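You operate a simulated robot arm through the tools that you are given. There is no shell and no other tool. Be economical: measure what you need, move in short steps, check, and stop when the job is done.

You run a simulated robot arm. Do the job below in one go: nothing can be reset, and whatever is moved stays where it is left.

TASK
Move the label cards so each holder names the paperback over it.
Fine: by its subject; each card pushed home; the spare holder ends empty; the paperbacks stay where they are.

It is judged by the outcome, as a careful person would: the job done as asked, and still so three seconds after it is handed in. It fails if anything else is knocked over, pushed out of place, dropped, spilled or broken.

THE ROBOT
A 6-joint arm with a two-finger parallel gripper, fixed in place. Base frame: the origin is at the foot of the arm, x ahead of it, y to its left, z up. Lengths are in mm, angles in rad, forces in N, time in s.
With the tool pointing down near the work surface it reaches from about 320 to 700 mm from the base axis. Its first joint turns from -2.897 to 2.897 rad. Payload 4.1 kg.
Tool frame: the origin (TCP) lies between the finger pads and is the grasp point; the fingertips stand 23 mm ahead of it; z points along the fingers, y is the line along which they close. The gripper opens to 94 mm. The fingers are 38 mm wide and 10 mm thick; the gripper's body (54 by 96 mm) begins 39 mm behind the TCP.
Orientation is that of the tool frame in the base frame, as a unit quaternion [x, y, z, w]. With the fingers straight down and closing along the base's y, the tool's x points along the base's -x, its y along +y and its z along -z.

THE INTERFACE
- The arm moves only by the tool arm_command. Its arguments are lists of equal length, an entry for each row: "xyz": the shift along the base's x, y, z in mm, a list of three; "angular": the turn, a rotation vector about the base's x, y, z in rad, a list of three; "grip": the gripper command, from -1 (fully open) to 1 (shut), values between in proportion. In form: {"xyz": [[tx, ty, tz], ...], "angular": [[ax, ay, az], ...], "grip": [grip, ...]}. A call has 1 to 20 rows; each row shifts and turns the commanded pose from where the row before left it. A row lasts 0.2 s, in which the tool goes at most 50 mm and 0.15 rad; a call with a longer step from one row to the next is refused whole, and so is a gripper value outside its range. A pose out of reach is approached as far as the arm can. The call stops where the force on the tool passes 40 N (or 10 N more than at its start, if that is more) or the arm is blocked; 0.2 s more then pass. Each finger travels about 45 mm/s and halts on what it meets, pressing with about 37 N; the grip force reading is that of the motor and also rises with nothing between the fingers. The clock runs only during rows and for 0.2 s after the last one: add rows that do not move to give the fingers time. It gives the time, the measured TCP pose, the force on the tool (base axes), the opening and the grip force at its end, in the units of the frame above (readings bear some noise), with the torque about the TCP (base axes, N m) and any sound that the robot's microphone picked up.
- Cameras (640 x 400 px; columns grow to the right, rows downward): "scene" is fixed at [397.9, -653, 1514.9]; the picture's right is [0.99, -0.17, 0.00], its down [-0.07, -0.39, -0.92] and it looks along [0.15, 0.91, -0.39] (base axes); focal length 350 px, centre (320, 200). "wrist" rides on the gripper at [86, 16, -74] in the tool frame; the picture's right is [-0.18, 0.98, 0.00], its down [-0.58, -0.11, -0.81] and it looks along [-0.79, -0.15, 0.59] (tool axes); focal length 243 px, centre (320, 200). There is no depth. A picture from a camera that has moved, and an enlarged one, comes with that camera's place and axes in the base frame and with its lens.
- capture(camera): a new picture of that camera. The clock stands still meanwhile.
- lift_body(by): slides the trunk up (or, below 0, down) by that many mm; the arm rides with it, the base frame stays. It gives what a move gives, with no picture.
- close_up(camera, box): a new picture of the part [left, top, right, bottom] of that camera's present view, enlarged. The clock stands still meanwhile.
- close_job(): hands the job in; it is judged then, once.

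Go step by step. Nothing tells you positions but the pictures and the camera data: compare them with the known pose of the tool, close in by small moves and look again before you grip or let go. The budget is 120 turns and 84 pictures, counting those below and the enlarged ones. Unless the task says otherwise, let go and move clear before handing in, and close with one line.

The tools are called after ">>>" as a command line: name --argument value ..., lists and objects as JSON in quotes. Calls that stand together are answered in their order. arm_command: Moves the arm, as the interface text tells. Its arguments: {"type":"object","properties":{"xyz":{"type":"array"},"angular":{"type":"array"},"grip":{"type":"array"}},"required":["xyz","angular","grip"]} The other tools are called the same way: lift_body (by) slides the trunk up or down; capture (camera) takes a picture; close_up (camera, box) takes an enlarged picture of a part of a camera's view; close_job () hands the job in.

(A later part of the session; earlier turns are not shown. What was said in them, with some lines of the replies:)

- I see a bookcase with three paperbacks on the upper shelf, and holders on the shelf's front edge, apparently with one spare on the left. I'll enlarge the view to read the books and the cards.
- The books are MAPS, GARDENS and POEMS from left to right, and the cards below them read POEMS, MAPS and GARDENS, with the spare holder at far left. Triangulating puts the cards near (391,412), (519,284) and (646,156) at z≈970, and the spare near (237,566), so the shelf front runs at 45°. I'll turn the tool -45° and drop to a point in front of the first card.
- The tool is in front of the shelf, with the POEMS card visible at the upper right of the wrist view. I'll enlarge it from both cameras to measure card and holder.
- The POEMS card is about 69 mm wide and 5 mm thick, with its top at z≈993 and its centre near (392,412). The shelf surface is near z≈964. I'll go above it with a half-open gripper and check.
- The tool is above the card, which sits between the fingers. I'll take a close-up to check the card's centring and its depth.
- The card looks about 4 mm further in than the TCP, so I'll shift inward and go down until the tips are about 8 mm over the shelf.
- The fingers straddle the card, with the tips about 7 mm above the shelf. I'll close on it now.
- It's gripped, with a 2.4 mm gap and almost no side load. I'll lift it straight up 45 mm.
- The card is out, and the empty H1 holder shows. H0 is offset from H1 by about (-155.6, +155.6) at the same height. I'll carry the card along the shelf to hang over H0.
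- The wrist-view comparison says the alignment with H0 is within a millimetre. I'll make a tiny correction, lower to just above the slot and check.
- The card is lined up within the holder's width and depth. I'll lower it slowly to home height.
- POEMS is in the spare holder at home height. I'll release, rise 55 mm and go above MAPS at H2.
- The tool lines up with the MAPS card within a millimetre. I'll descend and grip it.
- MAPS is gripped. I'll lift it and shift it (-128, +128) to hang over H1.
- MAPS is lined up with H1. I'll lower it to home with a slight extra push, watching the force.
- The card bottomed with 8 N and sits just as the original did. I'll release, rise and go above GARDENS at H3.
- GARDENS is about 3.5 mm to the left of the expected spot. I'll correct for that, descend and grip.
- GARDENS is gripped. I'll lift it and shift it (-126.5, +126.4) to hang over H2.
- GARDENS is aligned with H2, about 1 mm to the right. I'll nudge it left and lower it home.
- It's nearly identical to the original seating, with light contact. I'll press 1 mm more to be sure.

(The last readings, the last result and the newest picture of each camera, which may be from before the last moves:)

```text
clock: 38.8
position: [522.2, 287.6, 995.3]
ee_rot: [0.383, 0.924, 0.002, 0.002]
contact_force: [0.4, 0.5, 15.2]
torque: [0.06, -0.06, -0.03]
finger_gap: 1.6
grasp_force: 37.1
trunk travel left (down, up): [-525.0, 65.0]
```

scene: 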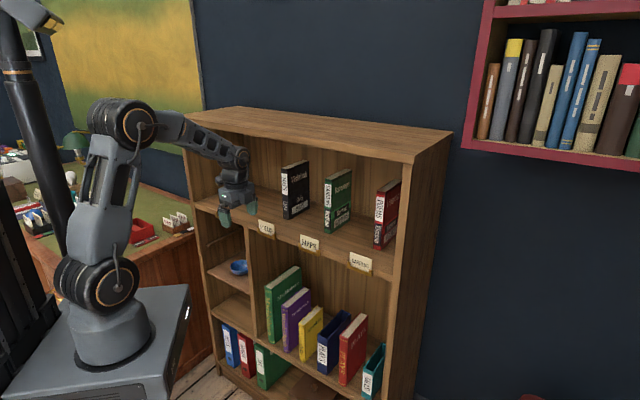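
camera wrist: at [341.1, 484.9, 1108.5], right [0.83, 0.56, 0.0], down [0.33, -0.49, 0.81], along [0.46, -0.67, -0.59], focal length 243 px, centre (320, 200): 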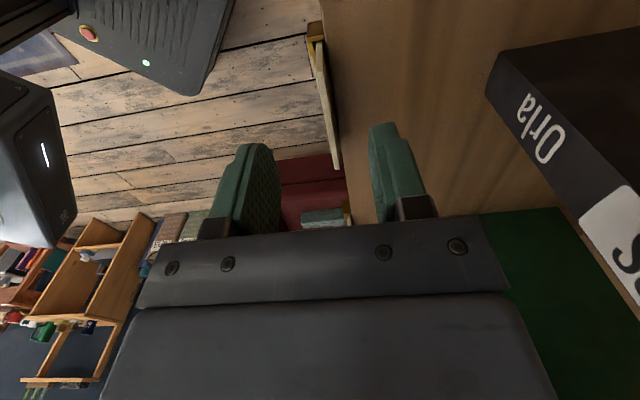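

The card is bottomed at 15 N. I'll release, rise and go back above POEMS at H0.

>>> arm_command --xyz '[[0, 0, 1.4], [0, 0, 0], [0, 0, 0], [0, 0, 0], [0, 0, 0], [0, 0, 10], [0, 0, 20], [0, 0, 25], [0, 0, 0]]' --angular '[[0, 0, 0], [0, 0, 0], [0, 0, 0], [0, 0, 0], [0, 0, 0], [0, 0, 0], [0, 0, 0], [0, 0, 0], [0, 0, 0]]' --grip '[1, 0.6, 0.2, -0.06, -0.06, -0.06, -0.06, -0.06, -0.06]'

>>> arm_command --xyz '[[-23.58, 23.62, 0], [-23.58, 23.62, 0], [-23.58, 23.62, 0], [-23.58, 23.62, 0], [-23.58, 23.62, 0], [-23.58, 23.62, 0], [-23.58, 23.62, 0], [-23.58, 23.62, 0], [-23.58, 23.62, 0], [-23.58, 23.62, 0], [-23.58, 23.62, 0], [-23.58, 23.62, 0], [0, 0, 0], [0, 0, 0]]' --angular '[[0, 0, 0], [0, 0, 0], [0, 0, 0], [0, 0, 0], [0, 0, 0], [0, 0, 0], [0, 0, 0], [0, 0, 0], [0, 0, 0], [0, 0, 0], [0, 0, 0], [0, 0, 0], [0, 0, 0], [0, 0, 0]]' --grip '[-0.06, -0.06, -0.06, -0.06, -0.06, -0.06, -0.06, -0.06, -0.06, -0.06, -0.06, -0.06, -0.06, -0.06]'

>>> close_up --camera "wrist" --box '[240, 10, 440, 210]'

>>> close_up --camera "scene" --box '[200, 180, 392, 300]'

```text
clock: 40.8
position: [522.7, 289.2, 1050.5]
ee_rot: [0.383, 0.924, 0.0, 0.0]
contact_force: [-0.3, -0.3, -0.2]
torque: [0.01, -0.03, 0.02]
finger_gap: 49.8
grasp_force: 0.1
trunk travel left (down, up): [-525.0, 65.0]
```

```text
clock: 43.8
position: [239.3, 572.9, 1049.7]
ee_rot: [0.382, 0.924, 0.0, 0.0]
contact_force: [-0.4, -0.6, 0.8]
torque: [0.01, 0.0, -0.03]
finger_gap: 49.9
grasp_force: 0.1
trunk travel left (down, up): [-525.0, 65.0]
```

```text
2.00 times, centred on (340, 110) of wrist
camera zoom: at [188.6, 645.3, 1123.9], right [0.83, 0.56, 0.0], down [0.33, -0.49, 0.81], along [0.46, -0.67, -0.59], focal length 485 px, centre (280, 380)
```

zoom: 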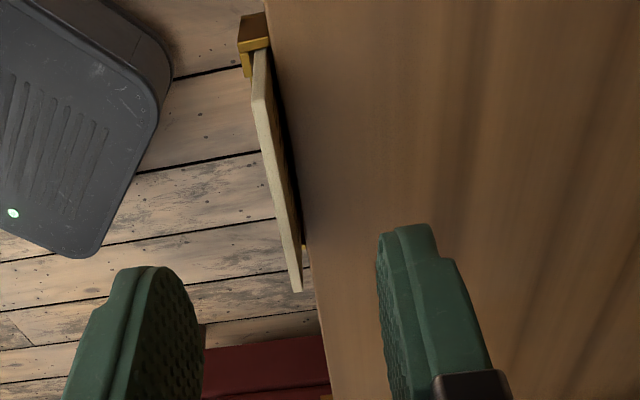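

```text
3.33 times, centred on (296, 240) of scene
camera zoom: at [397.9, -653.0, 1514.9], right [0.99, -0.17, 0.0], down [-0.07, -0.39, -0.92], along [0.15, 0.91, -0.39], focal length 1167 px, centre (400, 67)
```

zoom: 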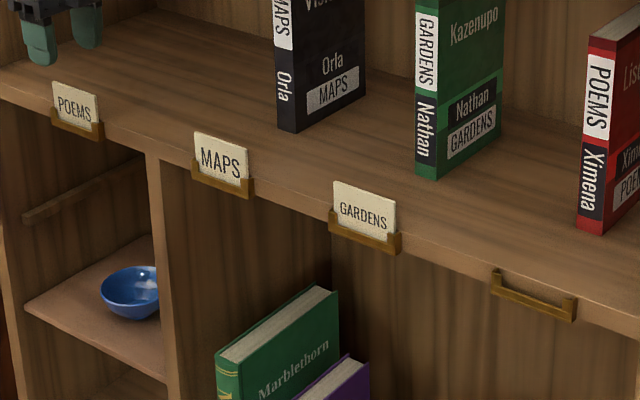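

All three cards look well seated. I'll descend on POEMS with a small correction and grip.

>>> arm_command --xyz '[[0.4, -0.9, 0], [0, 0, -12], [0, 0, -12], [0, 0, -12], [0, 0, -10], [0, 0, -9], [0, 0, 0], [0, 0, 0], [0, 0, 0], [0, 0, 0], [0, 0, 0], [0, 0, 0]]' --angular '[[0, 0, 0], [0, 0, 0], [0, 0, 0], [0, 0, 0], [0, 0, 0], [0, 0, 0], [0, 0, 0], [0, 0, 0], [0, 0, 0], [0, 0, 0], [0, 0, 0], [0, 0, 0]]' --grip '[-0.06, -0.06, -0.06, -0.06, -0.06, -0.06, -0.06, 0.3, 0.6, 0.8, 1, 1]'

>>> close_up --camera "wrist" --box '[240, 10, 440, 210]'

```text
clock: 46.4
position: [239.7, 570.2, 994.6]
ee_rot: [0.383, 0.924, 0.0, 0.0]
contact_force: [-0.1, 0.8, 0.7]
torque: [-0.02, -0.01, -0.05]
finger_gap: 2.4
grasp_force: 37.1
trunk travel left (down, up): [-525.0, 65.0]
```

```text
2.00 times, centred on (340, 110) of wrist
camera zoom: at [189.2, 643.4, 1068.6], right [0.83, 0.56, 0.0], down [0.33, -0.49, 0.81], along [0.46, -0.67, -0.59], focal length 485 px, centre (280, 380)
```

zoom: 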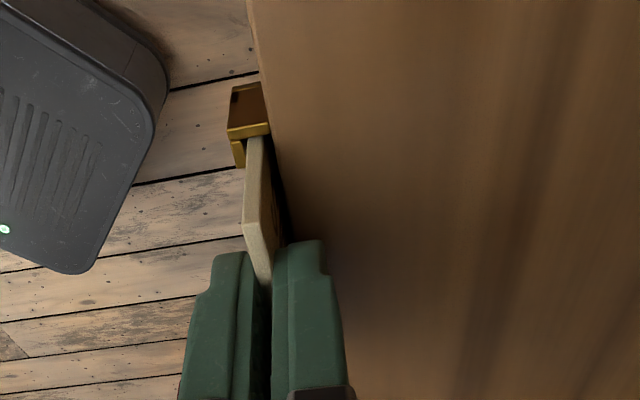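

POEMS is gripped. I'll lift it, pull out 80 mm clear of the other cards, then traverse to in front of H3.

>>> arm_command --xyz '[[0, 0, 6], [0, 0, 10], [0, 0, 12], [0, 0, 12], [0, 0, 12], [0, 0, 0], [-19, -19, 0], [-19, -19, 0], [-19, -19, 0], [0, 0, 0]]' --angular '[[0, 0, 0], [0, 0, 0], [0, 0, 0], [0, 0, 0], [0, 0, 0], [0, 0, 0], [0, 0, 0], [0, 0, 0], [0, 0, 0], [0, 0, 0]]' --grip '[1, 1, 1, 1, 1, 1, 1, 1, 1, 1]'

>>> arm_command --xyz '[[25.64, -25.6, 0], [25.64, -25.6, 0], [25.64, -25.6, 0], [25.64, -25.6, 0], [25.64, -25.6, 0], [25.64, -25.6, 0], [25.64, -25.6, 0], [25.64, -25.6, 0], [25.64, -25.6, 0], [25.64, -25.6, 0], [25.64, -25.6, 0], [25.64, -25.6, 0], [25.64, -25.6, 0], [25.64, -25.6, 0], [25.64, -25.6, 0], [25.64, -25.6, 0], [0, 0, 0], [0, 0, 0]]' --angular '[[0, 0, 0], [0, 0, 0], [0, 0, 0], [0, 0, 0], [0, 0, 0], [0, 0, 0], [0, 0, 0], [0, 0, 0], [0, 0, 0], [0, 0, 0], [0, 0, 0], [0, 0, 0], [0, 0, 0], [0, 0, 0], [0, 0, 0], [0, 0, 0], [0, 0, 0], [0, 0, 0]]' --grip '[1, 1, 1, 1, 1, 1, 1, 1, 1, 1, 1, 1, 1, 1, 1, 1, 1, 1]'

>>> capture --camera "scene"

```text
clock: 48.6
position: [182.9, 511.7, 1046.0]
ee_rot: [0.383, 0.924, 0.0, 0.0]
contact_force: [-1.1, 0.2, -0.6]
torque: [0.0, -0.03, -0.02]
finger_gap: 2.7
grasp_force: 36.7
trunk travel left (down, up): [-525.0, 65.0]
```

```text
clock: 52.4
position: [591.6, 104.3, 1045.8]
ee_rot: [0.383, 0.924, 0.0, 0.0]
contact_force: [-0.4, 0.1, 0.9]
torque: [-0.01, -0.01, -0.01]
finger_gap: 2.1
grasp_force: 36.4
trunk travel left (down, up): [-525.0, 65.0]
```

```text
41 pictures are left
```

scene: 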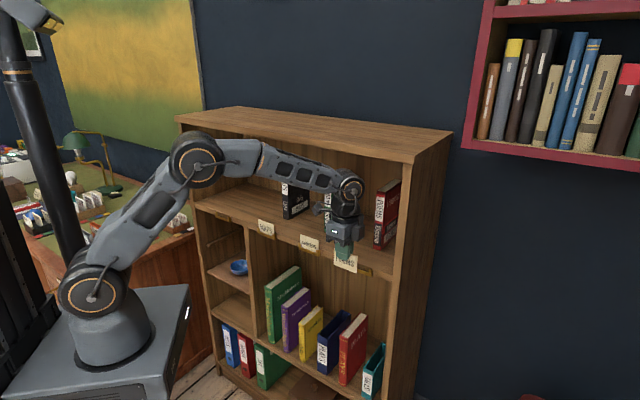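

Everything is clear. I'll move in 80 mm over H3, lower to just above the slot and check the alignment.

>>> arm_command --xyz '[[19, 19, 0], [19, 19, 0], [19, 19, 0], [0, 0, 0], [0, 0, -12], [0, 0, -12], [0, 0, -5.5], [0, 0, 0]]' --angular '[[0, 0, 0], [0, 0, 0], [0, 0, 0], [0, 0, 0], [0, 0, 0], [0, 0, 0], [0, 0, 0], [0, 0, 0]]' --grip '[1, 1, 1, 1, 1, 1, 1, 1]'

>>> close_up --camera "wrist" --box '[280, 10, 380, 140]'

>>> close_up --camera "scene" --box '[330, 240, 394, 280]'

```text
clock: 54.2
position: [647.7, 161.8, 1018.0]
ee_rot: [0.383, 0.924, 0.0, 0.0]
contact_force: [0.1, 0.6, -0.3]
torque: [-0.01, 0.01, -0.05]
finger_gap: 2.2
grasp_force: 36.8
trunk travel left (down, up): [-525.0, 65.0]
```

```text
3.08 times, centred on (330, 75) of wrist
camera zoom: at [598.1, 233.6, 1090.6], right [0.83, 0.56, 0.0], down [0.33, -0.49, 0.81], along [0.46, -0.67, -0.59], focal length 746 px, centre (289, 585)
```

zoom: 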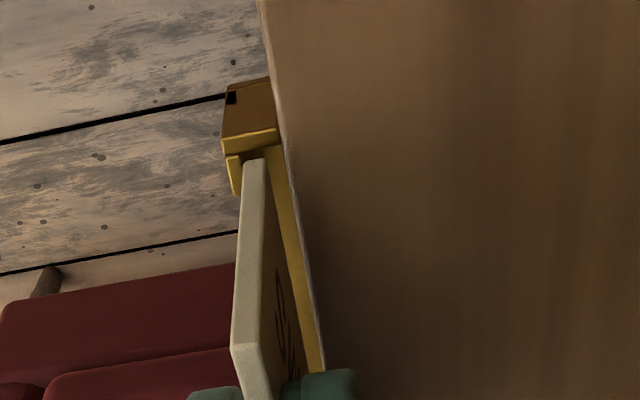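

```text
10.00 times, centred on (362, 260) of scene
camera zoom: at [397.9, -653.0, 1514.9], right [0.99, -0.17, 0.0], down [-0.07, -0.39, -0.92], along [0.15, 0.91, -0.39], focal length 3500 px, centre (-100, -400)
```

zoom: 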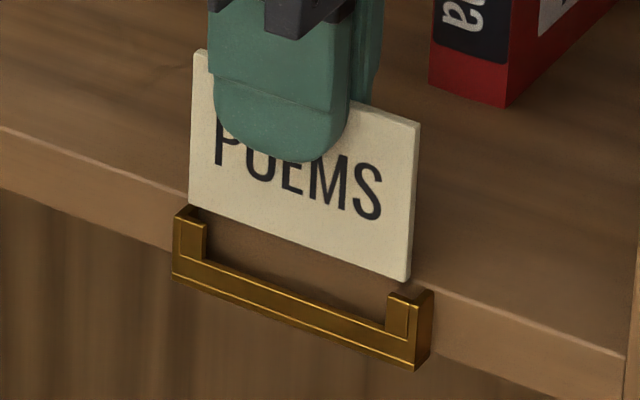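

The card needs about 1 mm inward and 1 mm right. I'll adjust and look again.

>>> arm_command --xyz '[[1.5, 0.1, 0], [0, 0, -3], [0, 0, 0]]' --angular '[[0, 0, 0], [0, 0, 0], [0, 0, 0]]' --grip '[1, 1, 1]'

>>> close_up --camera "wrist" --box '[280, 10, 380, 140]'

>>> close_up --camera "scene" --box '[330, 240, 394, 280]'

```text
clock: 55.0
position: [649.7, 161.2, 1013.3]
ee_rot: [0.383, 0.924, 0.0, 0.0]
contact_force: [0.2, -0.4, -0.2]
torque: [-0.01, 0.04, 0.03]
finger_gap: 2.5
grasp_force: 37.2
trunk travel left (down, up): [-525.0, 65.0]
```

```text
3.08 times, centred on (330, 75) of wrist
camera zoom: at [599.7, 233.7, 1087.5], right [0.83, 0.56, 0.0], down [0.33, -0.49, 0.81], along [0.46, -0.67, -0.59], focal length 746 px, centre (289, 585)
```

zoom: 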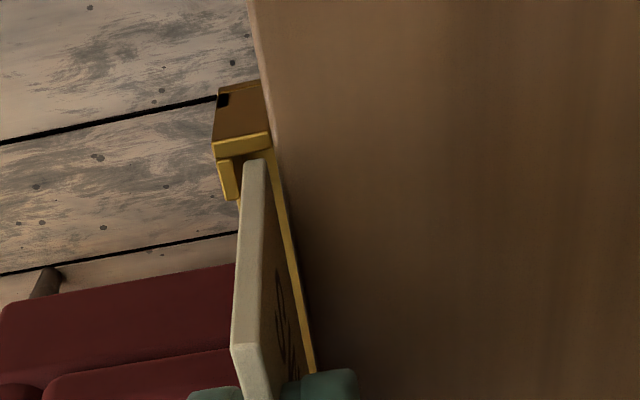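

```text
10.00 times, centred on (362, 260) of scene
camera zoom: at [397.9, -653.0, 1514.9], right [0.99, -0.17, 0.0], down [-0.07, -0.39, -0.92], along [0.15, 0.91, -0.39], focal length 3500 px, centre (-100, -400)
```

zoom: 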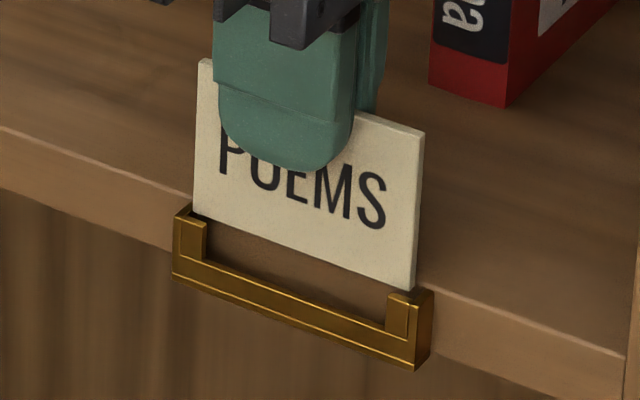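

The card now matches the original lateral position and depth. I'll lower it home and press.

>>> arm_command --xyz '[[0, 0, -4], [0, 0, -4], [0, 0, -4], [0, 0, -4], [0, 0, -2.5], [0, 0, -1], [0, 0, -0.7], [0, 0, 0]]' --angular '[[0, 0, 0], [0, 0, 0], [0, 0, 0], [0, 0, 0], [0, 0, 0], [0, 0, 0], [0, 0, 0], [0, 0, 0]]' --grip '[1, 1, 1, 1, 1, 1, 1, 1]'

>>> close_up --camera "scene" --box '[330, 235, 394, 275]'

```text
clock: 56.8
position: [651.7, 161.2, 994.5]
ee_rot: [0.383, 0.924, 0.001, 0.001]
contact_force: [0.2, -1.3, 4.9]
torque: [-0.03, 0.02, 0.0]
finger_gap: 2.4
grasp_force: 37.0
trunk travel left (down, up): [-525.0, 65.0]
```

```text
10.00 times, centred on (362, 255) of scene
camera zoom: at [397.9, -653.0, 1514.9], right [0.99, -0.17, 0.0], down [-0.07, -0.39, -0.92], along [0.15, 0.91, -0.39], focal length 3500 px, centre (-100, -350)
```

zoom: 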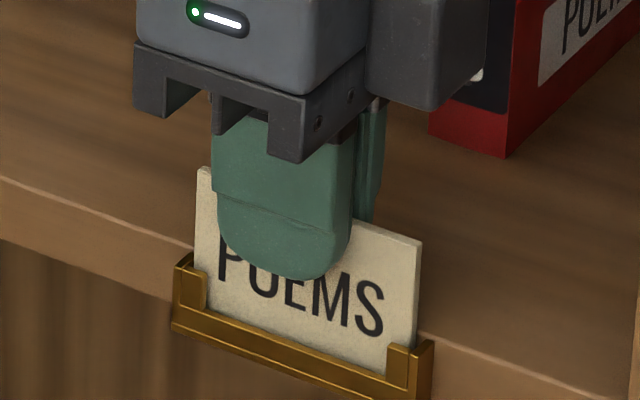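

It's in contact at 5 N. I'll press 1 mm more to confirm it is bottomed, then ease off, release, rise and back away.

>>> arm_command --xyz '[[0, 0, -0.6], [0, 0, -0.6], [0, 0, 0]]' --angular '[[0, 0, 0], [0, 0, 0], [0, 0, 0]]' --grip '[1, 1, 1]'

>>> arm_command --xyz '[[0, 0, 1.5], [0, 0, 0], [0, 0, 0], [0, 0, 0], [0, 0, 0], [0, 0, 10], [0, 0, 20], [0, 0, 25], [0, 0, 0], [-19, -19, 0], [-19, -19, 0], [-19, -19, 0], [-19, -19, 0], [-19, -19, 0], [-25, 0, 0], [-25, 0, 0], [-25, 0, 0], [0, 0, 0]]' --angular '[[0, 0, 0], [0, 0, 0], [0, 0, 0], [0, 0, 0], [0, 0, 0], [0, 0, 0], [0, 0, 0], [0, 0, 0], [0, 0, 0], [0, 0, 0], [0, 0, 0], [0, 0, 0], [0, 0, 0], [0, 0, 0], [0, 0, 0], [0, 0, 0], [0, 0, 0], [0, 0, 0]]' --grip '[1, 0.6, 0.2, -0.06, -0.06, -0.06, -0.06, -0.06, -0.06, -0.06, -0.06, -0.06, -0.06, -0.06, -0.06, -0.06, -0.06, -0.06]'

>>> capture --camera "scene"

>>> close_up --camera "scene" --box '[190, 190, 400, 290]'

>>> close_up --camera "scene" --box '[290, 220, 390, 280]'

>>> close_up --camera "scene" --box '[200, 200, 300, 260]'

```text
clock: 57.6
position: [650.2, 160.1, 994.8]
ee_rot: [0.383, 0.924, 0.001, 0.002]
contact_force: [0.3, -0.3, 14.6]
torque: [0.09, 0.0, 0.02]
finger_gap: 2.7
grasp_force: 36.2
trunk travel left (down, up): [-525.0, 65.0]
```

```text
clock: 61.4
position: [480.7, 65.3, 1049.0]
ee_rot: [0.383, 0.924, -0.001, -0.001]
contact_force: [-0.1, 0.4, 1.0]
torque: [0.0, 0.03, 0.02]
finger_gap: 49.8
grasp_force: 0.0
trunk travel left (down, up): [-525.0, 65.0]
```

```text
35 pictures are left
```

scene: 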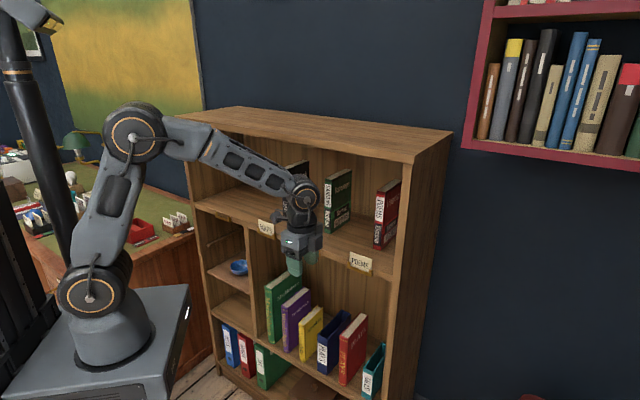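

```text
3.05 times, centred on (295, 240) of scene
camera zoom: at [397.9, -653.0, 1514.9], right [0.99, -0.17, 0.0], down [-0.07, -0.39, -0.92], along [0.15, 0.91, -0.39], focal length 1067 px, centre (396, 78)
```

zoom: 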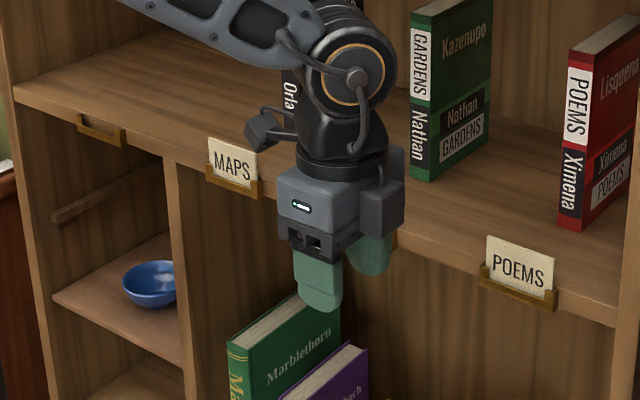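

```text
6.40 times, centred on (340, 250) of scene
camera zoom: at [397.9, -653.0, 1514.9], right [0.99, -0.17, 0.0], down [-0.07, -0.39, -0.92], along [0.15, 0.91, -0.39], focal length 2240 px, centre (192, -120)
```

zoom: 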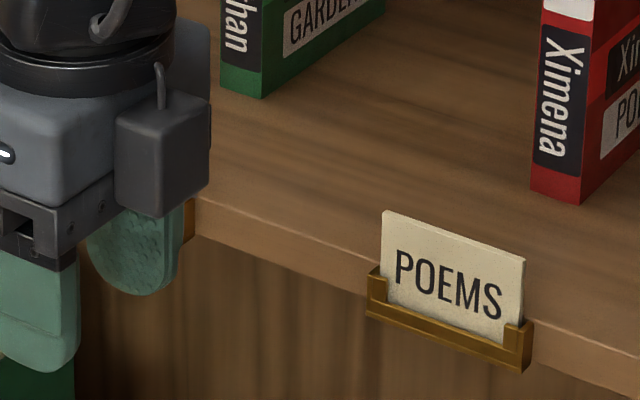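

```text
6.40 times, centred on (250, 230) of scene
camera zoom: at [397.9, -653.0, 1514.9], right [0.99, -0.17, 0.0], down [-0.07, -0.39, -0.92], along [0.15, 0.91, -0.39], focal length 2240 px, centre (768, 8)
```

zoom: 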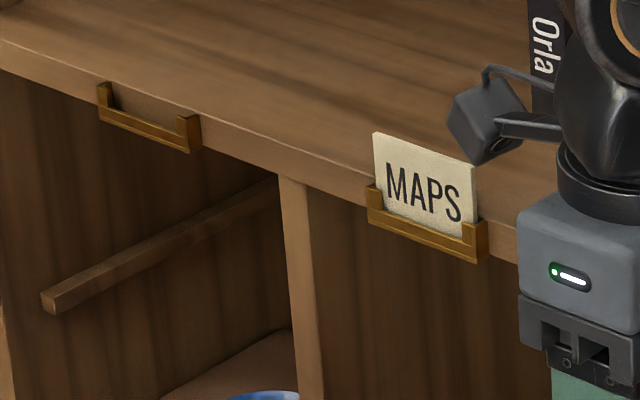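

POEMS and MAPS are home and the spare is empty. I'll back away to check the GARDENS card.

>>> arm_command --xyz '[[-25, 0, 20], [-25, 0, 20], [-25, 10, 20], [-25, 20, 20], [-25, 20, 20], [-20, 20, 20], [0, 0, 20], [0, 0, 0]]' --angular '[[0, 0, 0], [0, 0, 0], [0, 0, 0], [0, 0, 0], [0, 0, 0], [0, 0, 0], [0, 0, 0], [0, 0, 0]]' --grip '[-0.06, -0.06, -0.06, -0.06, -0.06, -0.06, -0.06, -0.06]'

>>> close_up --camera "scene" --box '[190, 170, 410, 290]'

>>> close_up --camera "scene" --box '[290, 220, 390, 280]'

```text
clock: 63.2
position: [336.5, 136.7, 1191.2]
ee_rot: [0.383, 0.924, -0.001, 0.0]
contact_force: [0.5, 0.6, -0.4]
torque: [-0.01, 0.0, 0.0]
finger_gap: 49.8
grasp_force: 0.1
trunk travel left (down, up): [-525.0, 65.0]
```

```text
2.91 times, centred on (300, 230) of scene
camera zoom: at [397.9, -653.0, 1514.9], right [0.99, -0.17, 0.0], down [-0.07, -0.39, -0.92], along [0.15, 0.91, -0.39], focal length 1018 px, centre (378, 113)
```

zoom: 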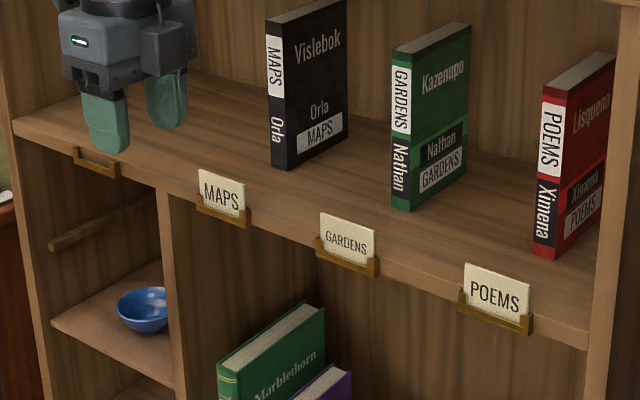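

```text
6.40 times, centred on (340, 250) of scene
camera zoom: at [397.9, -653.0, 1514.9], right [0.99, -0.17, 0.0], down [-0.07, -0.39, -0.92], along [0.15, 0.91, -0.39], focal length 2240 px, centre (192, -120)
```

zoom: 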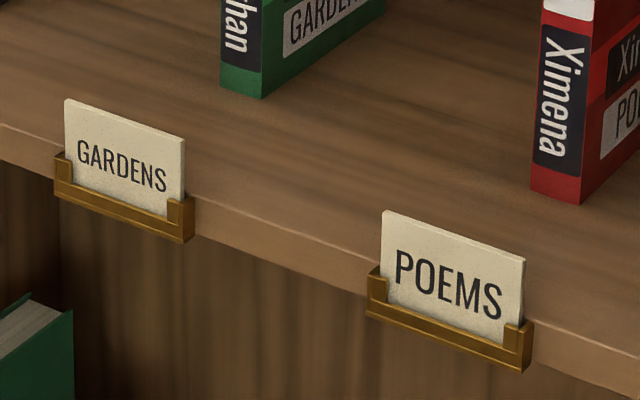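

All three cards are home under their matching books, the spare holder is empty, the books haven't moved and the arm is clear. I'm handing in now.

>>> close_job

```text
The job is handed in.
```

The MAPS, GARDENS and POEMS cards each sit pushed home under their matching paperback, the spare holder is empty, and the books are where they were.
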